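You operate a simulated robot arm through the tools that you are given. There is no shell and no other tool.

The job below is to be done with a simulated two-armed robot. You get a single attempt, and the scene is never put back.

TASK
Pound the seeds, grind them to powder, then brush off the crumbs.
Fine: the crumbs lie on the board; black brush; pestle and brush go back where they stood. Set down upright: stone pestle, tall brush with black bristles. What is to be rubbed or washed off counts as gone when no trace of it is left.
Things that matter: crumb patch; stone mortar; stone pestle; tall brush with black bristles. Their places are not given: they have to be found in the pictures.

The check looks at the end state, three seconds after you hand in, the way a careful person would. Anything else that was tipped, shoved, dropped, spilled or broken makes it a failure.

THE ROBOT
Two 7-joint arms with two-finger parallel grippers on one trunk that stands fixed in place. Base frame: the origin is at the foot of the trunk, x ahead of it, y to its left, z up; the work surface is at about z = 0.95. Readings come in m, rad, newtons and seconds.
The left shoulder is at [0.08, 0.131, 0.947], the right one opposite. With the tool pointing down near the work surface each hand reaches from about 0.34 to 0.84 m from the base axis, measured 20 degrees to its own side. Payload 1.57 kg a hand.
Tool frame (each hand has its own): the origin (TCP) lies between the finger pads and is the grasp point; the fingertips stand 0.03 m ahead of it; z points along the fingers, y is the line along which they close. The gripper opens to 0.11 m. The fingers are 0.024 m wide and 0.012 m thick; the gripper's body (0.048 by 0.112 m) begins 0.078 m behind the TCP.
Orientation is that of the tool frame in the base frame, as a unit quaternion [x, y, z, w]. With the fingers straight down and closing along the base's y, the tool's x points along the base's -x, its y along +y and its z along -z.

THE INTERFACE
- The arms move only by the tool step_arm. It takes "left_rows", "right_rows" or both (then of equal length, played together; a hand with none holds still); each is a list that holds one entry, the list of rows, each a list of 7 numbers: the turn, a rotation vector about the tool's x, y, z in rad, then the shift along the tool's x, y, z in m, then the gripper command, from -1 (shut) to 1 (fully open), values between in proportion. In form: [[[rx, ry, rz, x, y, z, hand], ...]]. A call has 1 to 20 rows; each row is the pose to reach, as a shift and turn from the pose commanded when the call began, along the tool's axes at that moment. Each row takes 0.2 s and may step no farther than 0.05 m and 0.15 rad from the row before; otherwise, or with a gripper value out of range, the whole call is refused. A pose out of reach is approached as far as the arm can. The call stops where the force on the tool passes 40 N (or 10 N more than at its start, if that is more) or the arm is blocked; 0.2 s more then pass. Each finger travels about 0.108 m/s and halts on what it meets, pressing with about 35 N; the grip force reading is that of the motor and also rises with nothing between the fingers. The clock runs only during rows and for 0.2 s after the last one: add rows that repeat a pose to give the fingers time. The reply holds the time, the measured pose of the TCP, the force on the tool along the base axes, the opening and the grip force, in the units named above and with some noise, with the torque about the TCP (base axes, N m) and any sound that the robot's microphone picked up.
- Cameras (640 x 400 px; columns grow to the right, rows downward): "scene" is now at [-0.0497, -0.0167, 1.4315]; the picture's right is [-0.11, -0.99, 0.00], its down [-0.25, 0.03, -0.97] and it looks along [0.96, -0.11, -0.25] (base axes); focal length 315 px, centre (320, 200). "left" rides on the left gripper at [0.07, -0.016, -0.141] in its tool frame; the picture's right is [0.23, 0.97, 0.00], its down [-0.86, 0.20, -0.48] and it looks along [-0.47, 0.11, 0.88] (tool axes); focal length 222 px, centre (320, 200). "right" rides on the right gripper at [0.07, 0.016, -0.141] in its tool frame; the picture's right is [-0.23, 0.97, 0.00], its down [-0.86, -0.20, -0.48] and it looks along [-0.47, -0.11, 0.88] (tool axes); focal length 222 px, centre (320, 200).
- camera(camera): a new picture of that camera. No time passes.
- aim_head(pan, tilt): turns the head with the scene camera to pan (to the left, within 1.902 rad either way) and tilt (down, from -0.506 to 1.204), counted from straight ahead of the robot. It gives what a move gives.
- point_at(camera, pixels): for up to 12 pixels [column, row] of the newest picture of that camera ("zoom" is the newest enlarged one), the place [x, y, z] in the base frame of the surface seen there, good to about 0.002 m, but the place of the scene camera against the robot may be out by one fixed shift of up to 0.025 m in any direction. No time passes.
- zoom(camera, box): a new picture of the part [left, top, right, bottom] of that camera's present view, enlarged. No time passes.
- sign_off(): hands the job in; it is judged then, once.

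Unless the task says otherwise, let go and move clear before handing in.

The tools are called after ">>>" as a command line: name --argument value ..., lists and objects as JSON in quotes. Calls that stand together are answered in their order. step_arm: Moves the arms, as the interface text tells. Its arguments: {"type":"object","properties":{"left_rows":{"type":"array"},"right_rows":{"type":"array"}},"required":[]} The other tools are called the same way: aim_head (pan, tilt) turns the head that bears the scene camera; camera (camera) takes a picture; point_at (camera, pixels) gives the place of the surface under pixels of a picture; zoom (camera, box) takes an enlarged picture of a part of a camera's view; sign_off () hands the job in.

At the start:

```text
time: 0.0
left_eef_pos: [0.535, 0.1408, 1.3026]
left_orientation: [0.0, 1.0, 0.001, 0.0]
left_wrist_force: [-0.1, -0.4, 0.0]
left_moment: [-0.01, -0.01, 0.01]
left_grip_width: 0.11
left_finger_force: 0.0
right_eef_pos: [0.3903, -0.1863, 1.4]
right_orientation: [0.0, 1.0, 0.0, 0.0]
right_wrist_force: [0.4, -0.1, 0.5]
right_moment: [0.02, 0.02, 0.0]
right_grip_width: 0.11
right_finger_force: 0.1
head pan, tilt: [-0.11, 0.255]
```

scene: 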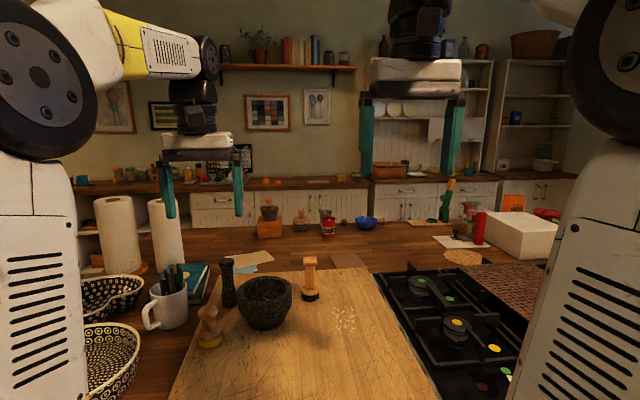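
right: 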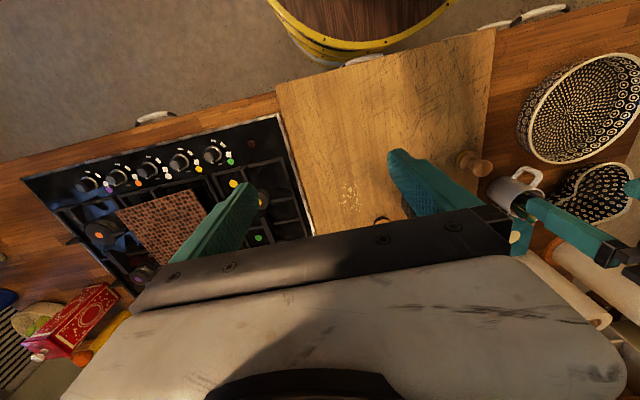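
left: 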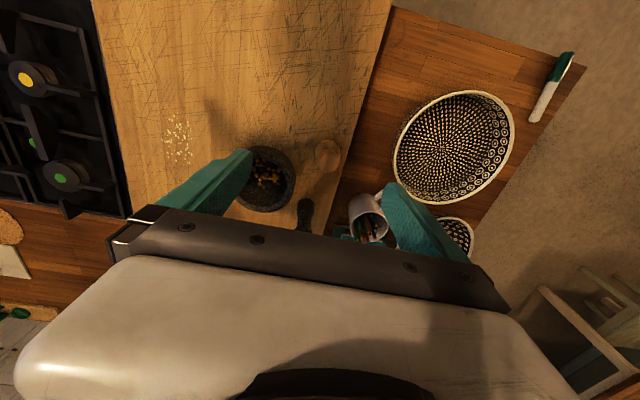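

The scene shows the mortar at about (265,302), a dark pestle-like thing at (228,283), a brush-like thing with dark base at (310,280), another with yellow bristles at (209,325), and a crumb patch at (345,320). I'll zoom in for a closer look.

>>> zoom --camera "scene" --box '[180, 240, 380, 365]'

>>> zoom --camera "left" --box '[140, 80, 400, 243]'

>>> zoom --camera "right" --box '[280, 120, 520, 270]'

```text
3.20 times, centred on (280, 302) of scene
```

zoom: 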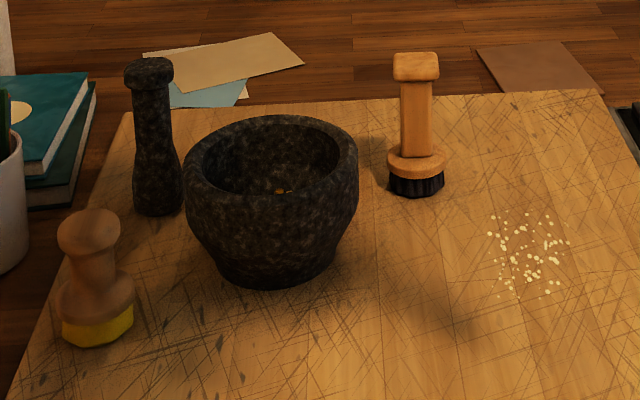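

```text
2.45 times, centred on (270, 162) of left
```

zoom: 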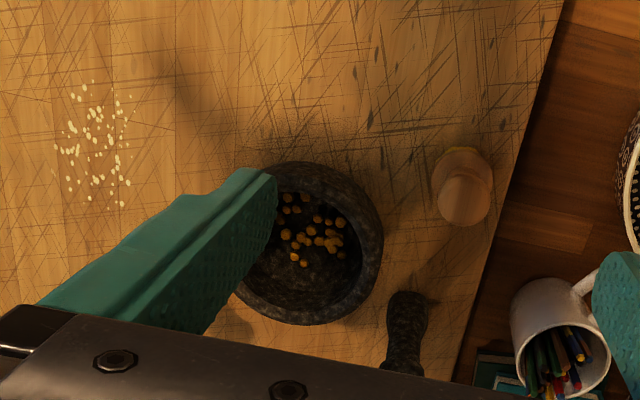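

```text
2.67 times, centred on (400, 195) of right
```

zoom: 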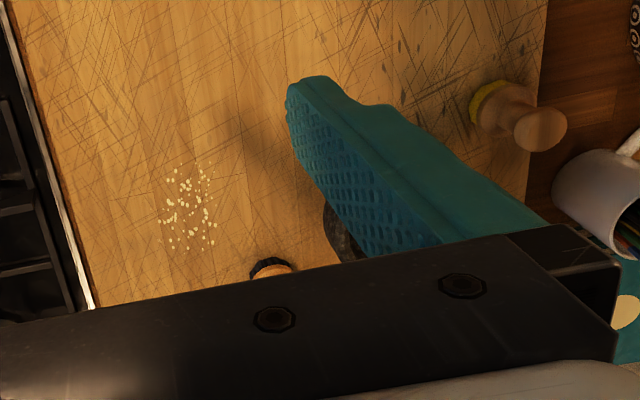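

The pestle is the black stone one at scene (228,283), the black-bristled tall brush at (310,280), mortar at (265,300), crumbs at (345,320). I'll get the places of these, from scene and left wrist cameras for cross-check.

>>> point_at --camera "scene" --pixels '[[226.3, 262], [228.4, 284], [229, 304], [264.4, 303.5], [239.5, 292], [290.5, 292], [264.4, 277.3], [265, 328], [310, 260], [310, 278], [310, 299], [344.7, 319.7]]'

>>> point_at --camera "left" --pixels '[[178, 140], [265, 147], [294, 180], [262, 210], [265, 180], [305, 203], [304, 215], [328, 155], [180, 118], [178, 162], [165, 140], [191, 140]]'

```text
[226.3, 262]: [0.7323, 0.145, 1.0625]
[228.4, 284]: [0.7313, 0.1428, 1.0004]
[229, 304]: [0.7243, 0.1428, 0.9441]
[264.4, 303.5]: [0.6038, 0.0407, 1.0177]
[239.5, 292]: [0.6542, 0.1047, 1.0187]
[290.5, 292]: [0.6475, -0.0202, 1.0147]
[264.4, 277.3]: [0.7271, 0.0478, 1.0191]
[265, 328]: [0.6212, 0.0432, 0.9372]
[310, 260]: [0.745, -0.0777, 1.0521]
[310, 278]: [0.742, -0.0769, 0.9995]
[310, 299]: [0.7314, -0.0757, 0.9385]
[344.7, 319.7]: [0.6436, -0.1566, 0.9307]
```

```text
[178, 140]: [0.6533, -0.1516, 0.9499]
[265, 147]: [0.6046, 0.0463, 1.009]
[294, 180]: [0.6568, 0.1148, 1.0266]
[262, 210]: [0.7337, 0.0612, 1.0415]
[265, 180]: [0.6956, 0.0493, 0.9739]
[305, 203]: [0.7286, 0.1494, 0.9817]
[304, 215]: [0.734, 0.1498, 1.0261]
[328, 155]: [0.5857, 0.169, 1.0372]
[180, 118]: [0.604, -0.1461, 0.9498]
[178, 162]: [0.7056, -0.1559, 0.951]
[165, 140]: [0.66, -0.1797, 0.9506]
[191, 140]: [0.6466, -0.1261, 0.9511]
```

Left and scene measurements disagree by roughly (0.01, 0.005, 0.02), so I need closer wrist views. I'll move the left hand forward and down a bit above the board (fingertips about 1.19, well clear) to see pestle, brush and mortar properly.

>>> step_arm --left_rows '[[[0, 0, 0, -0.03, -0.01, 0.02, 1], [0, 0, 0, -0.06, -0.02, 0.04, 1], [0, 0, 0, -0.09, -0.03, 0.06, 1], [0, 0, 0, -0.125, -0.04, 0.08, 1], [0, 0, 0, -0.125, -0.04, 0.08, 1]]]'

>>> camera --camera "left"

>>> camera --camera "scene"

```text
time: 1.2
left_eef_pos: [0.6591, 0.0992, 1.2235]
left_orientation: [-0.001, 1.0, 0.001, 0.0]
left_wrist_force: [0.3, 0.0, 0.2]
left_moment: [0.01, -0.01, 0.0]
left_grip_width: 0.11
left_finger_force: 0.1
right_eef_pos: [0.3923, -0.1859, 1.398]
right_orientation: [-0.001, 1.0, 0.0, 0.0]
right_wrist_force: [-0.8, -0.4, 0.4]
right_moment: [0.01, -0.02, -0.01]
right_grip_width: 0.1098
right_finger_force: 0.1
head pan, tilt: [-0.11, 0.255]
```

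```text
taken
```

left: 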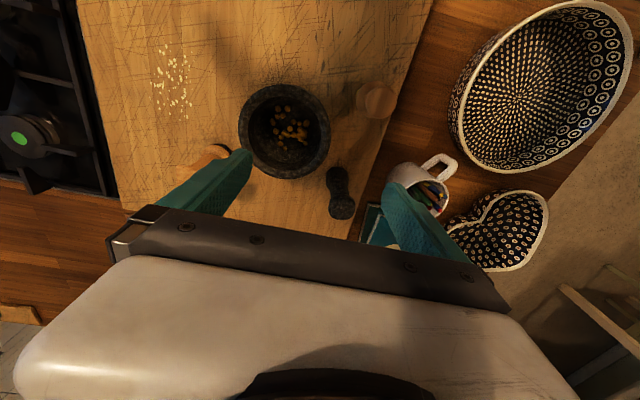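

```text
taken
```

scene: 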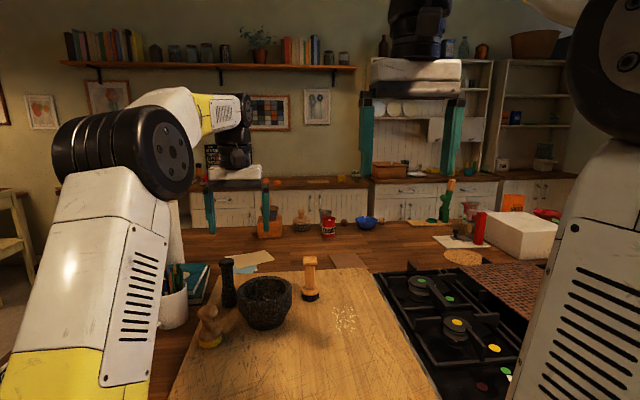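

The left view now shows mortar (285,131), pestle (340,192), crumbs (172,82), seeds in the bowl. I'll zoom and measure.

>>> zoom --camera "left" --box '[220, 70, 400, 230]'

>>> point_at --camera "left" --pixels '[[286, 88], [241, 130], [328, 130], [284, 175], [290, 130], [342, 208], [338, 195], [336, 178], [172, 82], [210, 155], [158, 60], [180, 115]]'

>>> zoom --camera "left" --box '[130, 30, 260, 190]'

```text
2.50 times, centred on (310, 150) of left
```

zoom: 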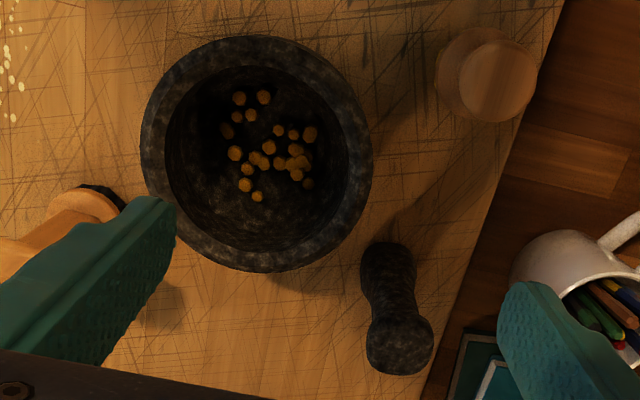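

```text
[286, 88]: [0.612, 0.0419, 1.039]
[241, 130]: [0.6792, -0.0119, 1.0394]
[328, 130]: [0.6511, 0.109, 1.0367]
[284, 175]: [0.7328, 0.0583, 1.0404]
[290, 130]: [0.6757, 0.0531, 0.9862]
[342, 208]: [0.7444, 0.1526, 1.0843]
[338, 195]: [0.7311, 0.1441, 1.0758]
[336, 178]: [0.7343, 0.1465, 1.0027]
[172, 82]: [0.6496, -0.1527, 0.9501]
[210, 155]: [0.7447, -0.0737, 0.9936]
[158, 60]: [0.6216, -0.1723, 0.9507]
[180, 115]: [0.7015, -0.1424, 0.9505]
```

```text
2.50 times, centred on (195, 110) of left
```

zoom: 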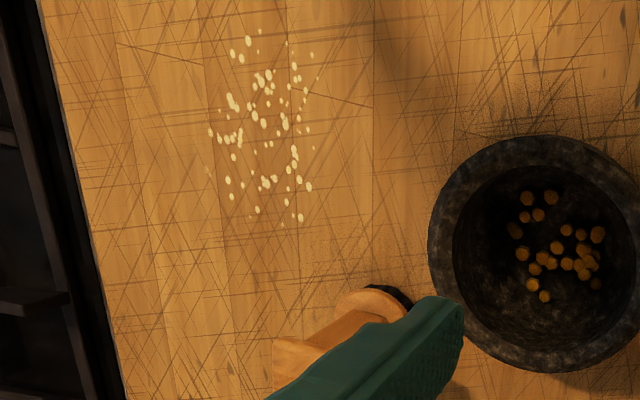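

The mortar's centre comes out near (0.671, 0.049), rim at z 1.04; pestle near (0.748, 0.15), top ~1.09; crumbs centred near (0.655,-0.153, 0.950). I'll move the left hand above the pestle to look straight down between the fingers.

>>> step_arm --left_rows '[[[0, 0, 0, -0.03, 0.017, 0.004, 1], [0, 0, 0, -0.06, 0.034, 0.008, 1], [0, 0, 0, -0.088, 0.05, 0.012, 1], [0, 0, 0, -0.088, 0.05, 0.012, 1]]]'

>>> camera --camera "left"

>>> zoom --camera "left" --box '[220, 70, 420, 230]'

```text
time: 2.2
left_eef_pos: [0.7346, 0.1524, 1.2013]
left_orientation: [0.0, 1.0, 0.0, -0.001]
left_wrist_force: [0.0, -0.2, 0.5]
left_moment: [0.06, -0.01, 0.0]
left_grip_width: 0.1096
left_finger_force: 0.0
left hand out of reach, approached as far as the arm can: row 3, 4
right_eef_pos: [0.391, -0.1872, 1.3983]
right_orientation: [0.0, 1.0, 0.0, 0.0]
right_wrist_force: [-0.6, -1.0, -1.2]
right_moment: [0.04, 0.0, 0.02]
right_grip_width: 0.1099
right_finger_force: 0.1
head pan, tilt: [-0.11, 0.255]
```

```text
taken
```

left: 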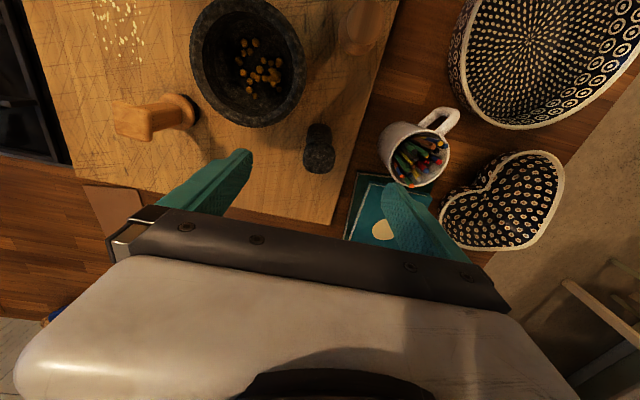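

```text
2.50 times, centred on (320, 150) of left
```

zoom: 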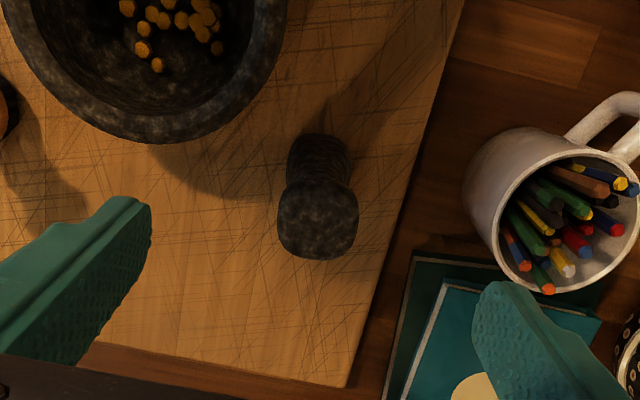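

The pestle head shows at zoom (318,218); the brush handle now also shows at left (150,120). I'll measure the pestle knob's edges, the brush, and the mug clearance.

>>> point_at --camera "zoom" --pixels '[[318, 218], [318, 188], [318, 250], [282, 218], [355, 218], [318, 165], [318, 150], [318, 138], [292, 150], [344, 150], [480, 190], [540, 285]]'

>>> point_at --camera "left" --pixels '[[133, 122], [118, 120], [147, 122], [133, 105], [133, 138], [165, 112], [185, 110], [248, 8], [250, 118], [192, 65], [304, 65], [258, 80]]'

>>> zoom --camera "left" --box '[60, 20, 260, 180]'

```text
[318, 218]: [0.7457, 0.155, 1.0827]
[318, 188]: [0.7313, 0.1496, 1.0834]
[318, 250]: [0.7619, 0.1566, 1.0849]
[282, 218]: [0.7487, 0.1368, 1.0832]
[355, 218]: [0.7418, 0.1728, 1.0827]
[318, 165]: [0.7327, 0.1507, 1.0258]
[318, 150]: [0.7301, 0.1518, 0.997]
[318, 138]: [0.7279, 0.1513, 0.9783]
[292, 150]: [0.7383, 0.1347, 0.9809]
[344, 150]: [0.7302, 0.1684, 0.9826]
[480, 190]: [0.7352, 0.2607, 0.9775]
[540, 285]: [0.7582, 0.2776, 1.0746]
```

```text
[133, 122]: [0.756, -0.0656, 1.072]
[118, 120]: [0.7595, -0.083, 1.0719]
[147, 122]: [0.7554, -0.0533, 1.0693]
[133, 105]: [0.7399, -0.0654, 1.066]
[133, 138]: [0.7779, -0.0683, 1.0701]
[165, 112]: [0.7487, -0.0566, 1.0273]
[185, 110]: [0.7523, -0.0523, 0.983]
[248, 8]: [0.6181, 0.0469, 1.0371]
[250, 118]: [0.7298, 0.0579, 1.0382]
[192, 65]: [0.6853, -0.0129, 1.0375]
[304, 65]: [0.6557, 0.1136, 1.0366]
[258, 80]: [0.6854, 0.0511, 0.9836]
```

```text
2.50 times, centred on (160, 100) of left
```

zoom: 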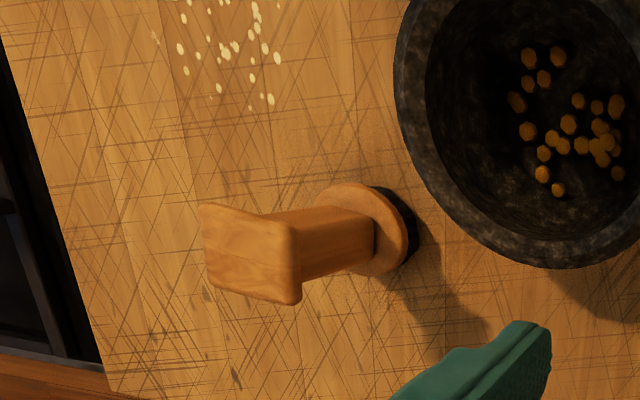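

Pestle axis comes out near (0.747, 0.1535), top 1.083; brush handle top block centred near (0.758,-0.067), top 1.071. I'll zoom on the pestle and brush profiles from the scene camera to choose grip heights.

>>> zoom --camera "scene" --box '[190, 250, 270, 310]'

>>> zoom --camera "scene" --box '[280, 250, 360, 310]'

```text
6.67 times, centred on (230, 280) of scene
```

zoom: 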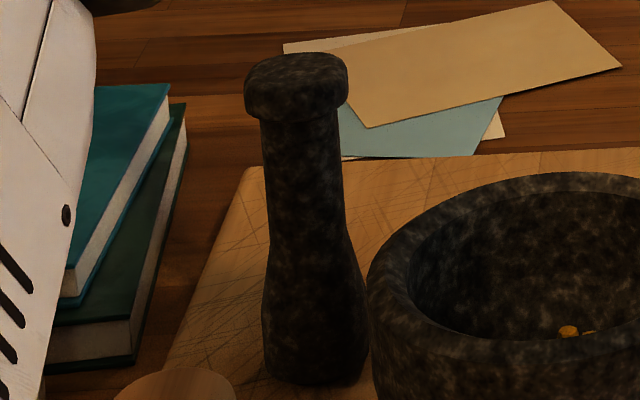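

```text
6.67 times, centred on (320, 280) of scene
```

zoom: 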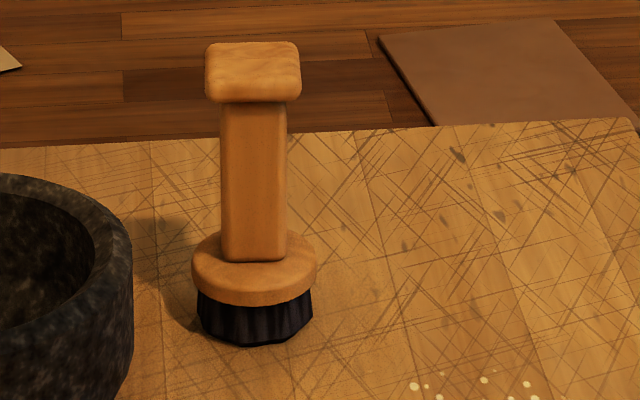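

The pestle has a 0.036 m knob and flared base with a slimmer neck, so a low grip touching both is steadiest. Now I check the bowl's inner profile to be sure the fingertips can fit in it.

>>> point_at --camera "left" --pixels '[[248, 14], [248, 20], [248, 30], [248, 40], [248, 55], [248, 70], [248, 85], [248, 95], [248, 103], [248, 110], [215, 65], [285, 65]]'

>>> point_at --camera "scene" --pixels '[[265, 300], [265, 295], [265, 290], [265, 285], [265, 281], [250, 295], [280, 295], [265, 305], [265, 315], [265, 325], [245, 300], [286, 300]]'

```text
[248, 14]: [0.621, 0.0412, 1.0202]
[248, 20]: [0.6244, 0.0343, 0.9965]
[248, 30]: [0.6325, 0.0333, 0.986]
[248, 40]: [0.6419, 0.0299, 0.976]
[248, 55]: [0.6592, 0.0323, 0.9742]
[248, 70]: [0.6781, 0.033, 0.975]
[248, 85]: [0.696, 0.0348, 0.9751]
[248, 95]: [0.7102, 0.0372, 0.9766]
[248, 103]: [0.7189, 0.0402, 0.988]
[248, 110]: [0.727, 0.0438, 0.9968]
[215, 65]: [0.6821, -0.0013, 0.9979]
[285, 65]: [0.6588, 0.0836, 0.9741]
```

```text
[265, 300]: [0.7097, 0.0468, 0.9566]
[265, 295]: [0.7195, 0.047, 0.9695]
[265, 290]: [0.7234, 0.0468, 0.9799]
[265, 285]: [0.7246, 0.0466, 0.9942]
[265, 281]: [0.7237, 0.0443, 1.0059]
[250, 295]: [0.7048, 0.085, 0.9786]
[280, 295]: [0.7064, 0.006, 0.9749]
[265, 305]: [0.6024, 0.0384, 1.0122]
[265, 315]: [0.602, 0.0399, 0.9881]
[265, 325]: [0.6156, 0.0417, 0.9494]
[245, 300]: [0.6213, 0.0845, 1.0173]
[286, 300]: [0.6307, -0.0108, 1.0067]
```

The bowl floor is at z 0.975 with a flat radius of about 0.04, wall radius ~0.052 – plenty of room. I'll descend partway (fingertips still above the pestle) to get into reach and re-read the pose.

>>> step_arm --left_rows '[[[0, 0, 0, 0, 0, 0.03, 1], [0, 0, 0, 0, 0, 0.06, 1], [0, 0, 0, 0, 0, 0.06, 1]]]'

>>> zoom --camera "left" --box '[220, 70, 420, 230]'

```text
time: 3.0
left_eef_pos: [0.7323, 0.1542, 1.1411]
left_orientation: [0.0, 1.0, 0.0, 0.0]
left_wrist_force: [-0.6, 0.0, -0.2]
left_moment: [-0.01, -0.02, -0.01]
left_grip_width: 0.1099
left_finger_force: 0.1
right_eef_pos: [0.3909, -0.1854, 1.3984]
right_orientation: [0.001, 1.0, 0.0, 0.0]
right_wrist_force: [-0.1, -0.2, 0.7]
right_moment: [0.02, 0.0, 0.02]
right_grip_width: 0.1101
right_finger_force: 0.0
head pan, tilt: [-0.11, 0.255]
```

```text
2.50 times, centred on (320, 150) of left
```

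zoom: 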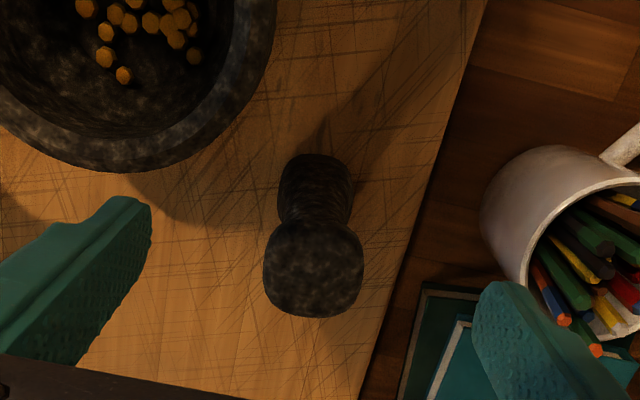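

The pose is now (0.732, 0.154, 1.141) with the pestle head at zoom (313,270). I'll measure the knob edges again from here.

>>> point_at --camera "zoom" --pixels '[[313, 270], [313, 230], [313, 240], [313, 312], [313, 305], [266, 270], [361, 270], [275, 245], [350, 245], [272, 295], [352, 295], [313, 200]]'

```text
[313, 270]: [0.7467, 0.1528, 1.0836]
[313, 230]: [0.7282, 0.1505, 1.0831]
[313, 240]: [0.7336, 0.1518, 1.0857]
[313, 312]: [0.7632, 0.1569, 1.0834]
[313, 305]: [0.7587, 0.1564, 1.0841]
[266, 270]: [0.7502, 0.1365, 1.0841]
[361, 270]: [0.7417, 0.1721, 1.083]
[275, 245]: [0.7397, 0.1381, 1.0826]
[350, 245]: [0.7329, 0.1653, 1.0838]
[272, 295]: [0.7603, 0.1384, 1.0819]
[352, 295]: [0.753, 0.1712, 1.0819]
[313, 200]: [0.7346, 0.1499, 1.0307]
```

Knob centre is at (0.746, 0.154). I'll shift 12 mm forward and lower to TCP z ≈ 1.013 with the fingers half-open around the pestle, then check before closing.

>>> step_arm --left_rows '[[[0, 0, 0, -0.0125, 0, 0.015, 0.7], [0, 0, 0, -0.0125, 0, 0.045, 0.4], [0, 0, 0, -0.0125, 0, 0.075, 0.4], [0, 0, 0, -0.0125, 0, 0.105, 0.4], [0, 0, 0, -0.0125, 0, 0.128, 0.4], [0, 0, 0, -0.0125, 0, 0.128, 0.4]]]'

>>> camera --camera "left"

>>> zoom --camera "scene" --box '[170, 220, 330, 340]'

```text
time: 4.4
left_eef_pos: [0.7439, 0.1521, 1.0119]
left_orientation: [-0.001, 1.0, 0.0, 0.0]
left_wrist_force: [0.9, 0.2, -0.1]
left_moment: [0.01, -0.04, 0.02]
left_grip_width: 0.0775
left_finger_force: 0.1
right_eef_pos: [0.391, -0.185, 1.3997]
right_orientation: [0.001, 1.0, 0.0, -0.001]
right_wrist_force: [0.1, -0.2, -0.3]
right_moment: [0.02, -0.02, -0.02]
right_grip_width: 0.11
right_finger_force: 0.1
head pan, tilt: [-0.11, 0.255]
```

```text
taken
```

left: 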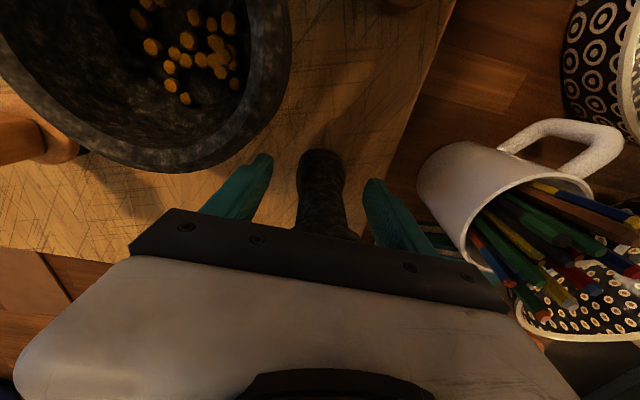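

```text
3.33 times, centred on (250, 280) of scene
```

zoom: 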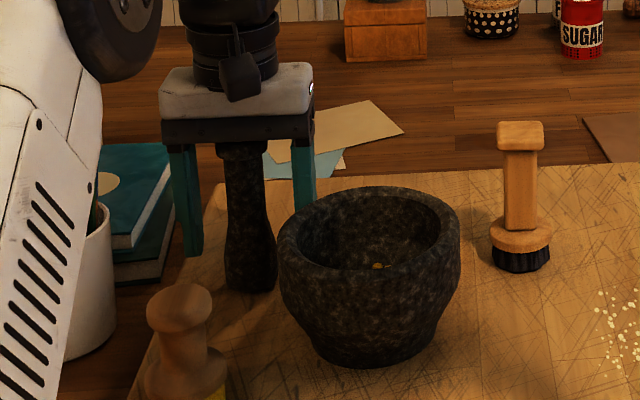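

The fingers straddle the pestle cleanly at TCP z 1.012. Closing the left gripper now.

>>> step_arm --left_rows '[[[0, 0, 0, 0, 0, 0, -1], [0, 0, 0, 0, 0, 0, -1], [0, 0, 0, 0, 0, 0, -1], [0, 0, 0, 0, 0, 0, -1]]]'

>>> camera --camera "left"

>>> zoom --camera "scene" --box '[170, 220, 330, 340]'

```text
time: 5.4
left_eef_pos: [0.7449, 0.1527, 1.0135]
left_orientation: [0.001, 1.0, 0.0, 0.001]
left_wrist_force: [0.2, 0.4, -0.1]
left_moment: [0.04, -0.02, 0.01]
left_grip_width: 0.0387
left_finger_force: 35.1
right_eef_pos: [0.3916, -0.1869, 1.3995]
right_orientation: [0.0, 1.0, 0.0, 0.0]
right_wrist_force: [0.5, -0.5, 0.1]
right_moment: [0.0, -0.01, -0.01]
right_grip_width: 0.1099
right_finger_force: 0.0
head pan, tilt: [-0.11, 0.255]
```

```text
taken
```

left: 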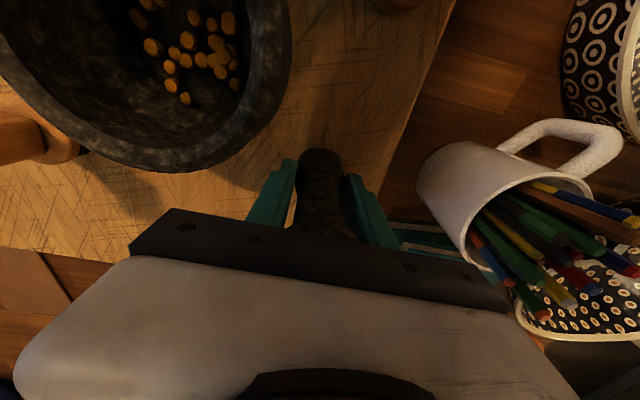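

```text
3.33 times, centred on (250, 280) of scene
```

zoom: 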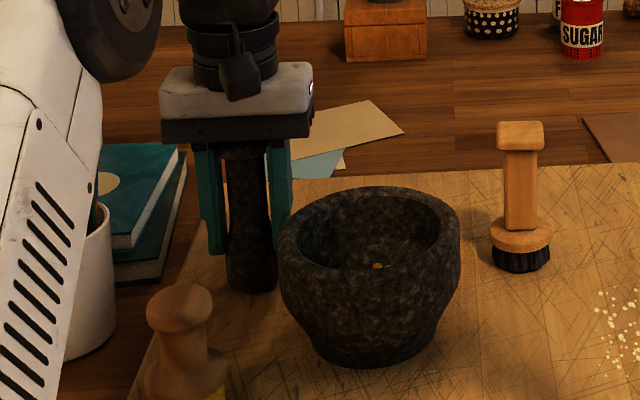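

Grip is firm (0.0387 m, 35 N). Lifting the pestle straight up about 0.115 m.

>>> step_arm --left_rows '[[[0, 0, 0, 0, 0, -0.015, -1], [0, 0, 0, 0, 0, -0.04, -1], [0, 0, 0, 0, 0, -0.07, -1], [0, 0, 0, 0, 0, -0.095, -1], [0, 0, 0, 0, 0, -0.115, -1], [0, 0, 0, 0, 0, -0.115, -1]]]'

>>> camera --camera "left"

>>> zoom --camera "scene" --box '[170, 190, 330, 310]'

```text
time: 6.8
left_eef_pos: [0.7459, 0.1525, 1.126]
left_orientation: [0.0, 1.0, 0.0, -0.001]
left_wrist_force: [-0.6, -0.4, -1.8]
left_moment: [0.02, -0.03, 0.01]
left_grip_width: 0.0377
left_finger_force: 35.0
right_eef_pos: [0.3929, -0.1855, 1.4001]
right_orientation: [0.0, 1.0, -0.001, 0.001]
right_wrist_force: [-0.1, -0.2, 0.7]
right_moment: [0.0, -0.02, -0.02]
right_grip_width: 0.1102
right_finger_force: 0.0
head pan, tilt: [-0.11, 0.255]
```

```text
taken
```

left: 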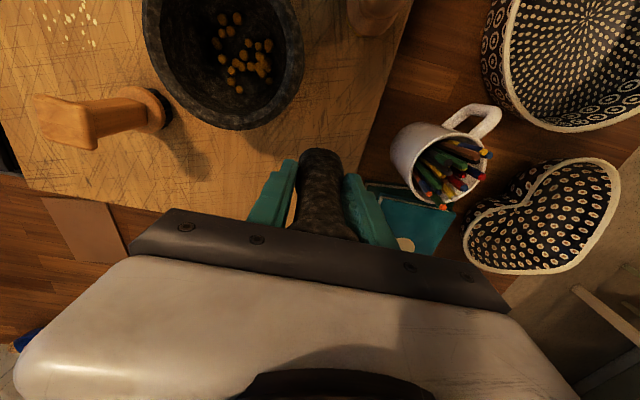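

```text
3.33 times, centred on (250, 250) of scene
```

zoom: 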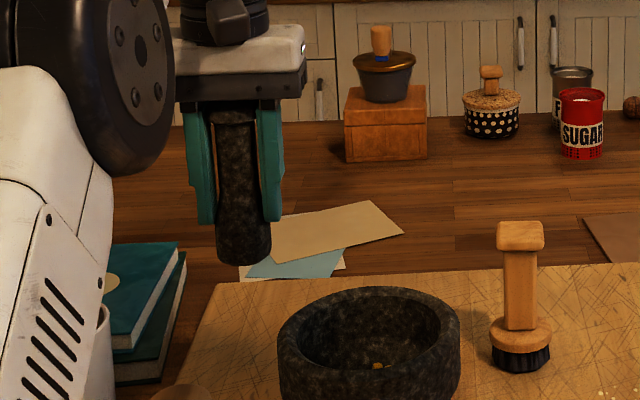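

The pestle hangs in the grip, bottom about 1.065. I'll get the seeds' places and re-check the mortar rim from here before moving over.

>>> zoom --camera "left" --box '[130, 0, 330, 140]'

>>> point_at --camera "left" --pixels '[[237, 18], [232, 31], [222, 60], [238, 90], [262, 65], [266, 45], [248, 55], [217, 42], [232, 70], [145, 60], [301, 60], [235, 127]]'

```text
2.86 times, centred on (230, 70) of left
```

zoom: 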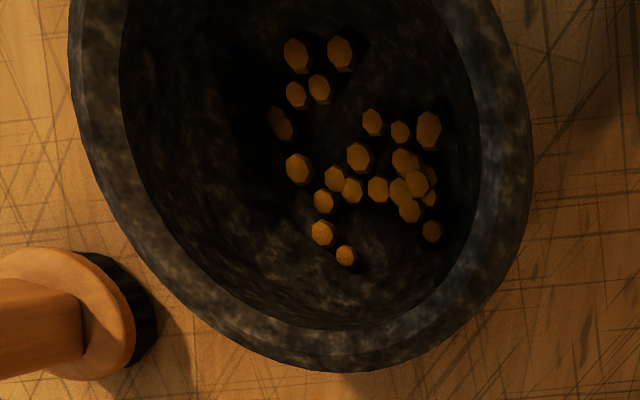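

```text
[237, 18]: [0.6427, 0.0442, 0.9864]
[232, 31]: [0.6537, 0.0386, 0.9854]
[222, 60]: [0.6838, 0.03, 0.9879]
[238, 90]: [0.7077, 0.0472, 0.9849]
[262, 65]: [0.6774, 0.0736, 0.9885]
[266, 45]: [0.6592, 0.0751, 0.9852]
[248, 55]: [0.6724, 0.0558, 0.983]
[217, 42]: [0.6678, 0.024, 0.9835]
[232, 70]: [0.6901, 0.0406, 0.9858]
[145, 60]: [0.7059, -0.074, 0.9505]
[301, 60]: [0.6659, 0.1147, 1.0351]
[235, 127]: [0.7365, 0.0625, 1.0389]
```

Seeds lie across the floor within about 0.03 m of (0.676, 0.049), tops at 0.986. Moving the pestle over the mortar's centre at the same height.

>>> step_arm --left_rows '[[[0, 0, 0, 0.014, -0.021, 0, -1], [0, 0, 0, 0.036, -0.053, 0, -1], [0, 0, 0, 0.057, -0.084, 0, -1], [0, 0, 0, 0.071, -0.1045, 0, -1], [0, 0, 0, 0.071, -0.1045, 0, -1]]]'

>>> camera --camera "left"

>>> zoom --camera "scene" --box '[180, 210, 340, 330]'

```text
time: 8.0
left_eef_pos: [0.6731, 0.0485, 1.1271]
left_orientation: [0.0, 1.0, -0.001, 0.0]
left_wrist_force: [-0.1, 0.5, -2.8]
left_moment: [-0.03, 0.03, 0.02]
left_grip_width: 0.0379
left_finger_force: 35.0
right_eef_pos: [0.3913, -0.1858, 1.3994]
right_orientation: [0.0, 1.0, 0.0, 0.0]
right_wrist_force: [-0.1, 0.5, -0.3]
right_moment: [-0.02, 0.04, 0.02]
right_grip_width: 0.1101
right_finger_force: 0.0
head pan, tilt: [-0.11, 0.255]
```

```text
taken
```

left: 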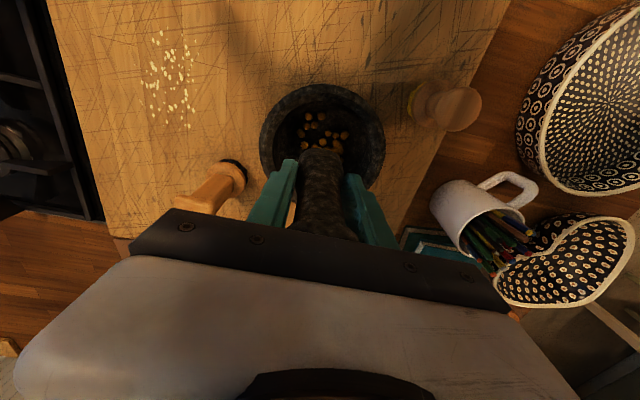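

```text
3.33 times, centred on (260, 270) of scene
```

zoom: 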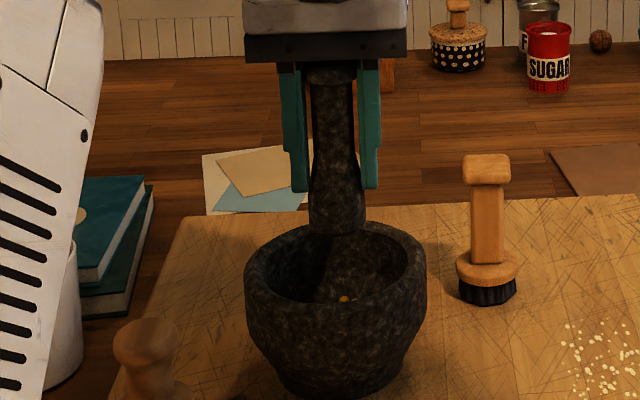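

The pestle is over the bowl's centre and clear of the rim. Lowering carefully to just above the seeds first.

>>> step_arm --left_rows '[[[0, 0, 0, 0, 0, 0.03, -1], [0, 0, 0, 0, 0, 0.06, -1], [0, 0, 0, 0, 0, 0.075, -1], [0, 0, 0, 0, 0, 0.083, -1], [0, 0, 0, 0, 0, 0.083, -1]]]'

>>> camera --camera "left"

>>> zoom --camera "scene" --box '[180, 210, 340, 330]'

```text
time: 9.2
left_eef_pos: [0.6729, 0.0469, 1.0419]
left_orientation: [0.0, 1.0, 0.0, 0.0]
left_wrist_force: [-0.6, 0.1, -2.6]
left_moment: [0.01, 0.06, -0.02]
left_grip_width: 0.0375
left_finger_force: 34.9
right_eef_pos: [0.3908, -0.1872, 1.3989]
right_orientation: [0.0, 1.0, 0.0, 0.0]
right_wrist_force: [0.3, -0.3, -1.0]
right_moment: [0.01, 0.03, 0.0]
right_grip_width: 0.1101
right_finger_force: 0.0
head pan, tilt: [-0.11, 0.255]
```

```text
taken
```

left: 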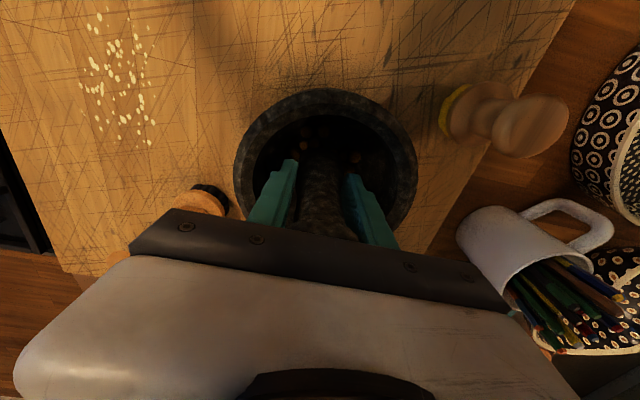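

```text
3.33 times, centred on (260, 270) of scene
```

zoom: 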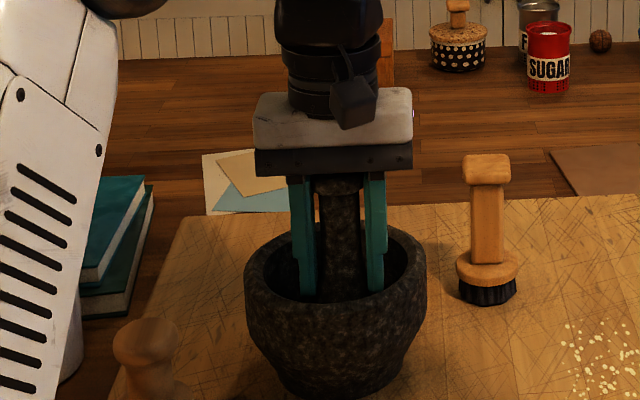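

No contact yet (force only the pestle's weight). I'll press down in small steps to find the floor.

>>> step_arm --left_rows '[[[0, 0, 0, 0, 0, 0.003, -1], [0, 0, 0, 0, 0, 0.006, -1], [0, 0, 0, 0, 0, 0.009, -1], [0, 0, 0, 0, 0, 0.009, -1]]]'

```text
time: 10.4
left_eef_pos: [0.6752, 0.0467, 1.0369]
left_orientation: [0.0, 1.0, -0.001, 0.003]
left_wrist_force: [-2.7, 0.5, 4.7]
left_moment: [0.08, 0.11, 0.01]
left_grip_width: 0.038
left_finger_force: 34.8
right_eef_pos: [0.3911, -0.186, 1.4002]
right_orientation: [0.0, 1.0, 0.0, 0.001]
right_wrist_force: [-0.9, 0.0, -0.3]
right_moment: [0.02, 0.0, -0.03]
right_grip_width: 0.1101
right_finger_force: 0.0
head pan, tilt: [-0.11, 0.255]
stopped in row 4 (left hand): the force on the tool passed its limit at 41 N (the readings are from after the stop); the commanded pose is now the measured one
```

The floor is met at TCP z ≈ 1.037. Now a pounding stroke: lift 4 cm and strike down onto the seeds, watching force and sound.

>>> step_arm --left_rows '[[[0, 0, 0, 0, 0, -0.02, -1], [0, 0, 0, 0, 0, -0.04, -1], [0, 0, 0, 0, 0, -0.04, -1], [0, 0, 0, 0, 0, 0.0, -1], [0, 0, 0, 0, 0, 0.0, -1]]]'

>>> zoom --camera "left" --box '[200, 60, 440, 240]'

```text
time: 11.6
left_eef_pos: [0.6739, 0.0468, 1.0368]
left_orientation: [0.0, 1.0, -0.001, 0.003]
left_wrist_force: [-0.3, -0.1, 8.8]
left_moment: [0.12, 0.17, -0.01]
left_grip_width: 0.038
left_finger_force: 35.0
right_eef_pos: [0.3914, -0.1863, 1.3997]
right_orientation: [0.0, 1.0, 0.0, 0.0]
right_wrist_force: [0.5, -0.6, -0.5]
right_moment: [0.02, -0.01, -0.01]
right_grip_width: 0.11
right_finger_force: 0.1
head pan, tilt: [-0.11, 0.255]
```

```text
2.22 times, centred on (320, 150) of left
```

zoom: 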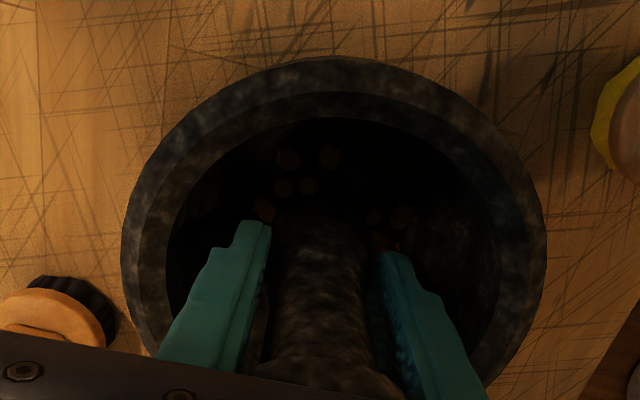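

No stop, 9 N resting on the floor. I'll repeat with a series of five strokes, then look at the seeds.

>>> step_arm --left_rows '[[[0, 0, 0, 0, 0, -0.022, -1], [0, 0, 0, 0, 0, -0.045, -1], [0, 0, 0, 0, 0, 0.0005, -1], [0, 0, 0, 0, 0, 0.0005, -1], [0, 0, 0, 0, 0, -0.022, -1], [0, 0, 0, 0, 0, -0.045, -1], [0, 0, 0, 0, 0, 0.0005, -1], [0, 0, 0, 0, 0, 0.0005, -1], [0, 0, 0, 0, 0, -0.022, -1], [0, 0, 0, 0, 0, -0.045, -1], [0, 0, 0, 0, 0, 0.0005, -1], [0, 0, 0, 0, 0, 0.0005, -1], [0, 0, 0, 0, 0, -0.022, -1], [0, 0, 0, 0, 0, -0.045, -1], [0, 0, 0, 0, 0, 0.0005, -1], [0, 0, 0, 0, 0, 0.0005, -1]]]'

>>> zoom --camera "left" --box '[200, 60, 440, 240]'

```text
time: 15.0
left_eef_pos: [0.6746, 0.0427, 1.0356]
left_orientation: [0.0, 1.0, -0.001, 0.006]
left_wrist_force: [-6.1, 3.3, 34.5]
left_moment: [0.22, 0.67, 0.02]
left_grip_width: 0.0387
left_finger_force: 34.9
right_eef_pos: [0.3898, -0.1864, 1.3995]
right_orientation: [0.001, 1.0, 0.001, 0.0]
right_wrist_force: [-0.6, -0.2, -0.4]
right_moment: [-0.02, 0.01, -0.02]
right_grip_width: 0.1098
right_finger_force: 0.0
head pan, tilt: [-0.11, 0.255]
```

```text
2.22 times, centred on (320, 150) of left
```

zoom: 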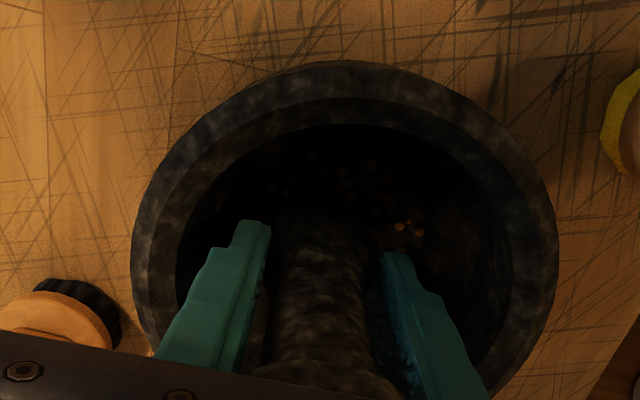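

The seeds look broken into smaller bits now (zoom (410,230)). I'll lift the pestle clear of the rim to inspect bowl contents and mortar position.

>>> step_arm --left_rows '[[[0, 0, 0, 0, 0, -0.02, -1], [0, 0, 0, 0, 0, -0.05, -1], [0, 0, 0, 0, 0, -0.08, -1], [0, 0, 0, 0, 0, -0.095, -1], [0, 0, 0, 0, 0, -0.095, -1]]]'

>>> camera --camera "left"

>>> zoom --camera "left" --box '[240, 70, 400, 190]'

>>> zoom --camera "scene" --box '[180, 210, 340, 330]'

```text
time: 16.2
left_eef_pos: [0.6744, 0.0461, 1.1295]
left_orientation: [0.0, 1.0, -0.001, 0.002]
left_wrist_force: [-1.0, -0.4, -2.9]
left_moment: [0.0, 0.02, -0.02]
left_grip_width: 0.0386
left_finger_force: 34.4
right_eef_pos: [0.3906, -0.1862, 1.3987]
right_orientation: [0.0, 1.0, 0.0, 0.0]
right_wrist_force: [-0.5, -0.1, -0.4]
right_moment: [0.03, 0.0, 0.01]
right_grip_width: 0.11
right_finger_force: 0.0
head pan, tilt: [-0.11, 0.255]
```

```text
taken
```

left: 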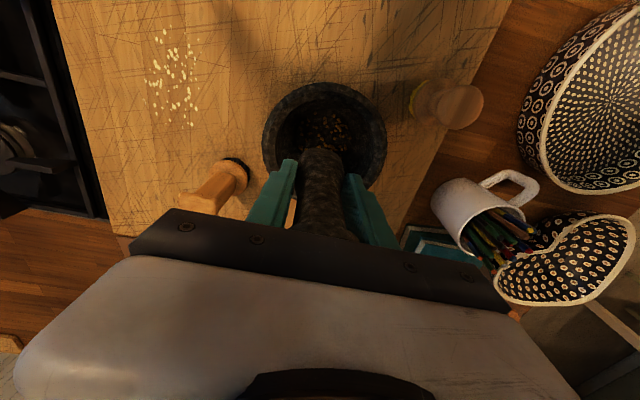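

```text
3.33 times, centred on (320, 130) of left
```

zoom: 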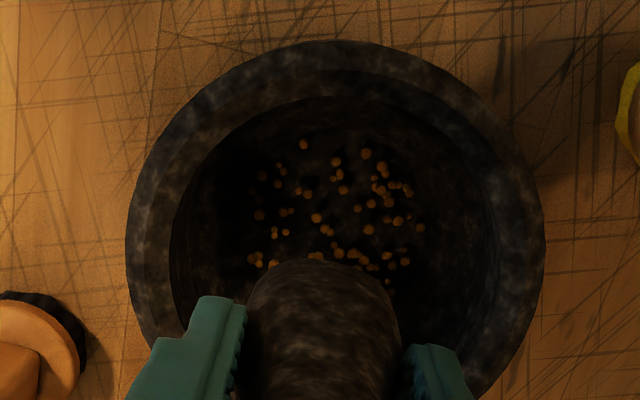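

```text
3.33 times, centred on (260, 270) of scene
```

zoom: 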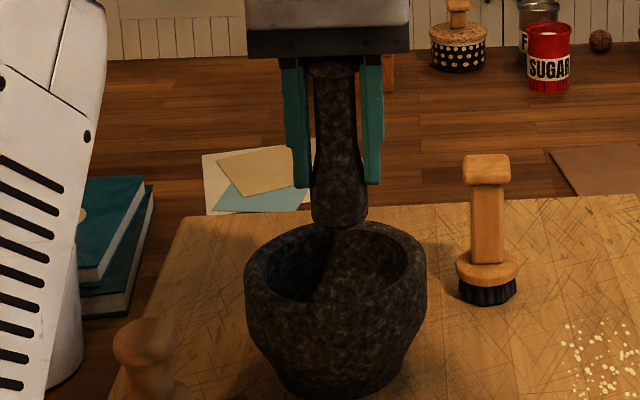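

The seeds are now coarse grits and the mortar hasn't moved (outline unchanged in the scene zoom). A few more blows would not hurt, but next I lower to a light press for grinding and read the force.

>>> step_arm --left_rows '[[[0, 0, 0, 0, 0.002, 0.03, -1], [0, 0, 0, 0, 0.002, 0.06, -1], [0, 0, 0, 0, 0.002, 0.085, -1], [0, 0, 0, 0, 0.002, 0.0925, -1], [0, 0, 0, 0, 0.002, 0.094, -1], [0, 0, 0, 0, 0.002, 0.094, -1]]]'

```text
time: 17.6
left_eef_pos: [0.6756, 0.0486, 1.0383]
left_orientation: [0.0, 1.0, -0.001, 0.003]
left_wrist_force: [0.1, -0.5, -2.5]
left_moment: [0.01, 0.03, 0.01]
left_grip_width: 0.0386
left_finger_force: 34.8
right_eef_pos: [0.3908, -0.1863, 1.3998]
right_orientation: [0.0, 1.0, 0.0, 0.0]
right_wrist_force: [0.0, 0.2, -0.5]
right_moment: [0.0, -0.01, -0.02]
right_grip_width: 0.1099
right_finger_force: 0.1
head pan, tilt: [-0.11, 0.255]
```

Still hovering (only weight). Lowering another 1.5 mm in fine steps.

>>> step_arm --left_rows '[[[0, 0, 0, 0, 0, 0.0008, -1], [0, 0, 0, 0, 0, 0.0015, -1], [0, 0, 0, 0, 0, 0.0015, -1]]]'

```text
time: 18.4
left_eef_pos: [0.6752, 0.0477, 1.0362]
left_orientation: [-0.001, 1.0, -0.001, 0.003]
left_wrist_force: [-0.4, 1.0, -1.6]
left_moment: [0.04, -0.02, 0.02]
left_grip_width: 0.0381
left_finger_force: 35.4
right_eef_pos: [0.3915, -0.1859, 1.4003]
right_orientation: [-0.001, 1.0, 0.0, 0.0]
right_wrist_force: [-0.5, -0.2, -0.1]
right_moment: [0.0, 0.03, 0.04]
right_grip_width: 0.1099
right_finger_force: 0.1
head pan, tilt: [-0.11, 0.255]
```

Just about touching. I'll press about 1 mm more and run a circle of 12 mm radius on the floor.

>>> step_arm --left_rows '[[[0, 0, 0, 0, 0, 0.0008, -1], [0, 0, 0, 0.006, 0, 0.001, -1], [0, 0, 0, 0.012, 0, 0.001, -1], [0, 0, 0, 0.0104, 0.006, 0.001, -1], [0, 0, 0, 0.006, 0.0104, 0.001, -1], [0, 0, 0, 0, 0.012, 0.001, -1], [0, 0, 0, -0.006, 0.0104, 0.001, -1], [0, 0, 0, -0.0104, 0.006, 0.001, -1], [0, 0, 0, -0.012, 0, 0.001, -1], [0, 0, 0, -0.0104, -0.006, 0.001, -1], [0, 0, 0, -0.006, -0.0104, 0.001, -1], [0, 0, 0, 0, -0.012, 0.001, -1], [0, 0, 0, 0.006, -0.0104, 0.001, -1], [0, 0, 0, 0.0104, -0.006, 0.001, -1], [0, 0, 0, 0.012, 0, 0.001, -1]]]'

>>> zoom --camera "left" --box '[200, 60, 440, 240]'

```text
time: 21.6
left_eef_pos: [0.6625, 0.0454, 1.0357]
left_orientation: [0.001, 1.0, -0.002, 0.004]
left_wrist_force: [2.2, -15.4, 29.3]
left_moment: [-0.7, -0.08, 0.02]
left_grip_width: 0.0383
left_finger_force: 34.7
right_eef_pos: [0.3907, -0.1863, 1.3996]
right_orientation: [0.0, 1.0, 0.0, 0.0]
right_wrist_force: [0.7, 1.0, -0.1]
right_moment: [-0.01, -0.04, 0.01]
right_grip_width: 0.11
right_finger_force: 0.0
head pan, tilt: [-0.11, 0.255]
```

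```text
2.22 times, centred on (320, 150) of left
```

zoom: 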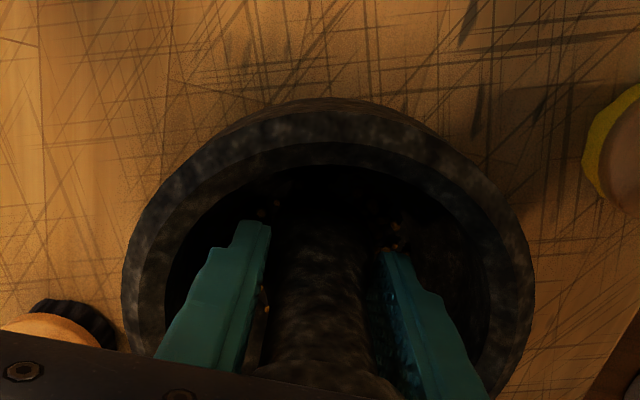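

Contact is firm (about 32 N down, 15 N sideways), a bit heavy. I'll ease off half a millimetre and run two more full circles.

>>> step_arm --left_rows '[[[0, 0, 0, -0.0023, 0.0071, -0.0004, -1], [0, 0, 0, -0.0083, 0.0114, -0.0005, -1], [0, 0, 0, -0.0157, 0.0114, -0.0005, -1], [0, 0, 0, -0.0217, 0.0071, -0.0005, -1], [0, 0, 0, -0.024, 0, -0.0005, -1], [0, 0, 0, -0.0217, -0.0071, -0.0005, -1], [0, 0, 0, -0.0157, -0.0114, -0.0005, -1], [0, 0, 0, -0.0083, -0.0114, -0.0005, -1], [0, 0, 0, -0.0023, -0.0071, -0.0005, -1], [0, 0, 0, 0, 0, -0.0005, -1], [0, 0, 0, -0.0023, 0.0071, -0.0005, -1], [0, 0, 0, -0.0083, 0.0114, -0.0005, -1], [0, 0, 0, -0.0157, 0.0114, -0.0005, -1], [0, 0, 0, -0.0217, 0.0071, -0.0005, -1], [0, 0, 0, -0.024, 0, -0.0005, -1], [0, 0, 0, -0.0217, -0.0071, -0.0005, -1], [0, 0, 0, -0.0157, -0.0114, -0.0005, -1], [0, 0, 0, -0.0083, -0.0114, -0.0005, -1], [0, 0, 0, -0.0023, -0.0071, -0.0005, -1], [0, 0, 0, 0, 0, -0.0005, -1]]]'

>>> zoom --camera "left" --box '[200, 60, 440, 240]'

>>> zoom --camera "scene" --box '[180, 210, 340, 330]'

```text
time: 25.8
left_eef_pos: [0.6619, 0.0469, 1.0357]
left_orientation: [0.0, 1.0, 0.0, 0.002]
left_wrist_force: [-0.7, -2.1, 2.3]
left_moment: [-0.14, -0.05, 0.0]
left_grip_width: 0.0384
left_finger_force: 34.8
right_eef_pos: [0.3901, -0.1863, 1.3985]
right_orientation: [0.0, 1.0, 0.0, 0.0]
right_wrist_force: [0.5, -0.6, -0.1]
right_moment: [0.01, 0.0, -0.02]
right_grip_width: 0.1102
right_finger_force: 0.1
head pan, tilt: [-0.11, 0.255]
```

```text
2.22 times, centred on (320, 150) of left
```

zoom: 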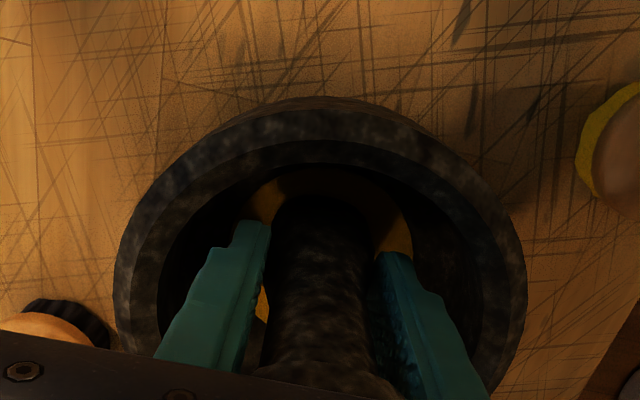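

```text
3.33 times, centred on (260, 270) of scene
```

zoom: 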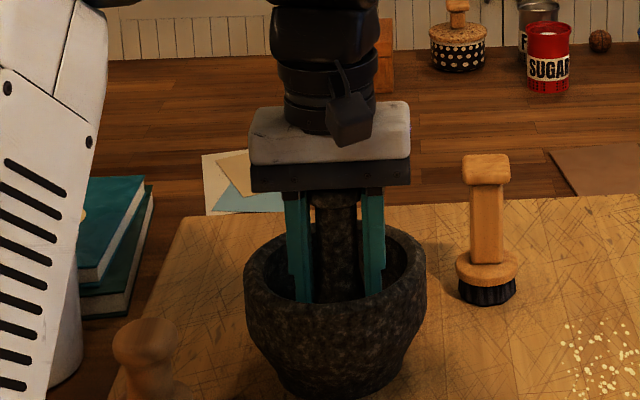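

A yellow-brown powder disc now covers the bowl floor (zoom (330,190)), and the mortar hasn't moved. I'll centre the pestle and lift it to check.

>>> step_arm --left_rows '[[[0, 0, 0, -0.006, 0, -0.005, -1], [0, 0, 0, -0.012, 0, -0.025, -1], [0, 0, 0, -0.012, 0, -0.055, -1], [0, 0, 0, -0.012, 0, -0.08, -1], [0, 0, 0, -0.012, 0, -0.095, -1], [0, 0, 0, -0.012, 0, -0.095, -1]]]'

>>> camera --camera "left"

>>> zoom --camera "left" --box '[240, 70, 400, 190]'

>>> zoom --camera "scene" --box '[180, 210, 340, 330]'

```text
time: 27.2
left_eef_pos: [0.6737, 0.0459, 1.1304]
left_orientation: [0.0, 1.0, -0.001, 0.002]
left_wrist_force: [0.2, -1.1, -1.6]
left_moment: [-0.03, 0.01, -0.01]
left_grip_width: 0.0387
left_finger_force: 35.2
right_eef_pos: [0.3915, -0.1852, 1.3987]
right_orientation: [0.0, 1.0, 0.0, 0.0]
right_wrist_force: [-0.7, -1.1, 0.3]
right_moment: [-0.02, 0.01, 0.01]
right_grip_width: 0.11
right_finger_force: 0.2
head pan, tilt: [-0.11, 0.255]
```

```text
taken
```

left: 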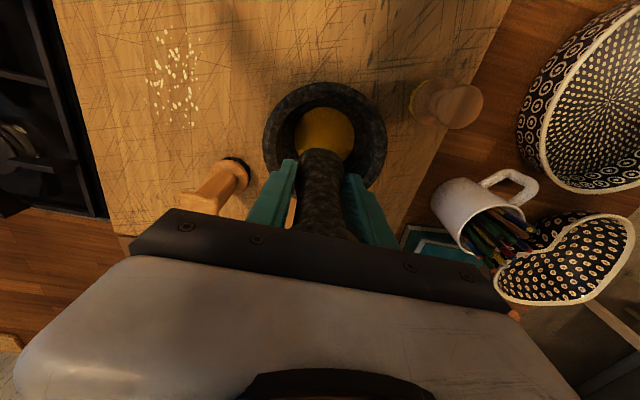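

```text
3.33 times, centred on (320, 130) of left
```

zoom: 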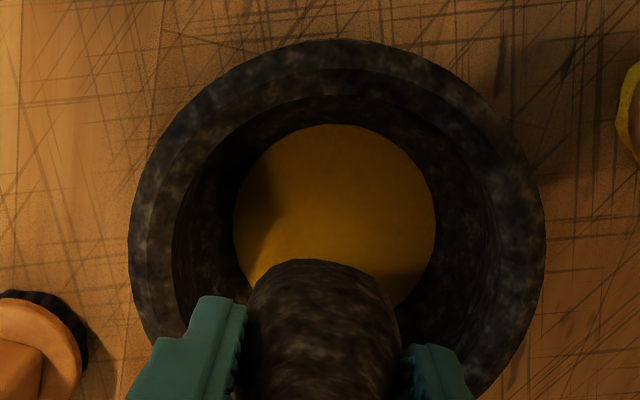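

```text
3.33 times, centred on (260, 270) of scene
```

zoom: 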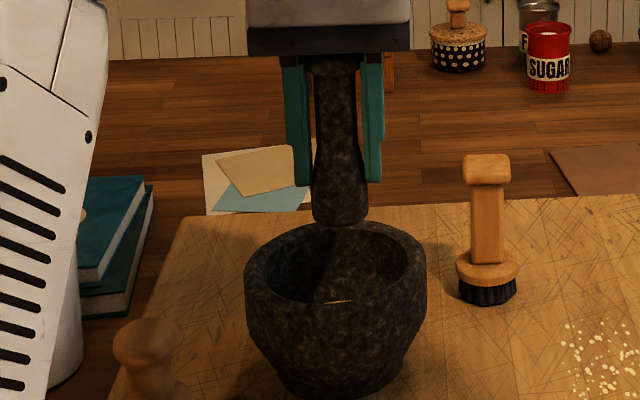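

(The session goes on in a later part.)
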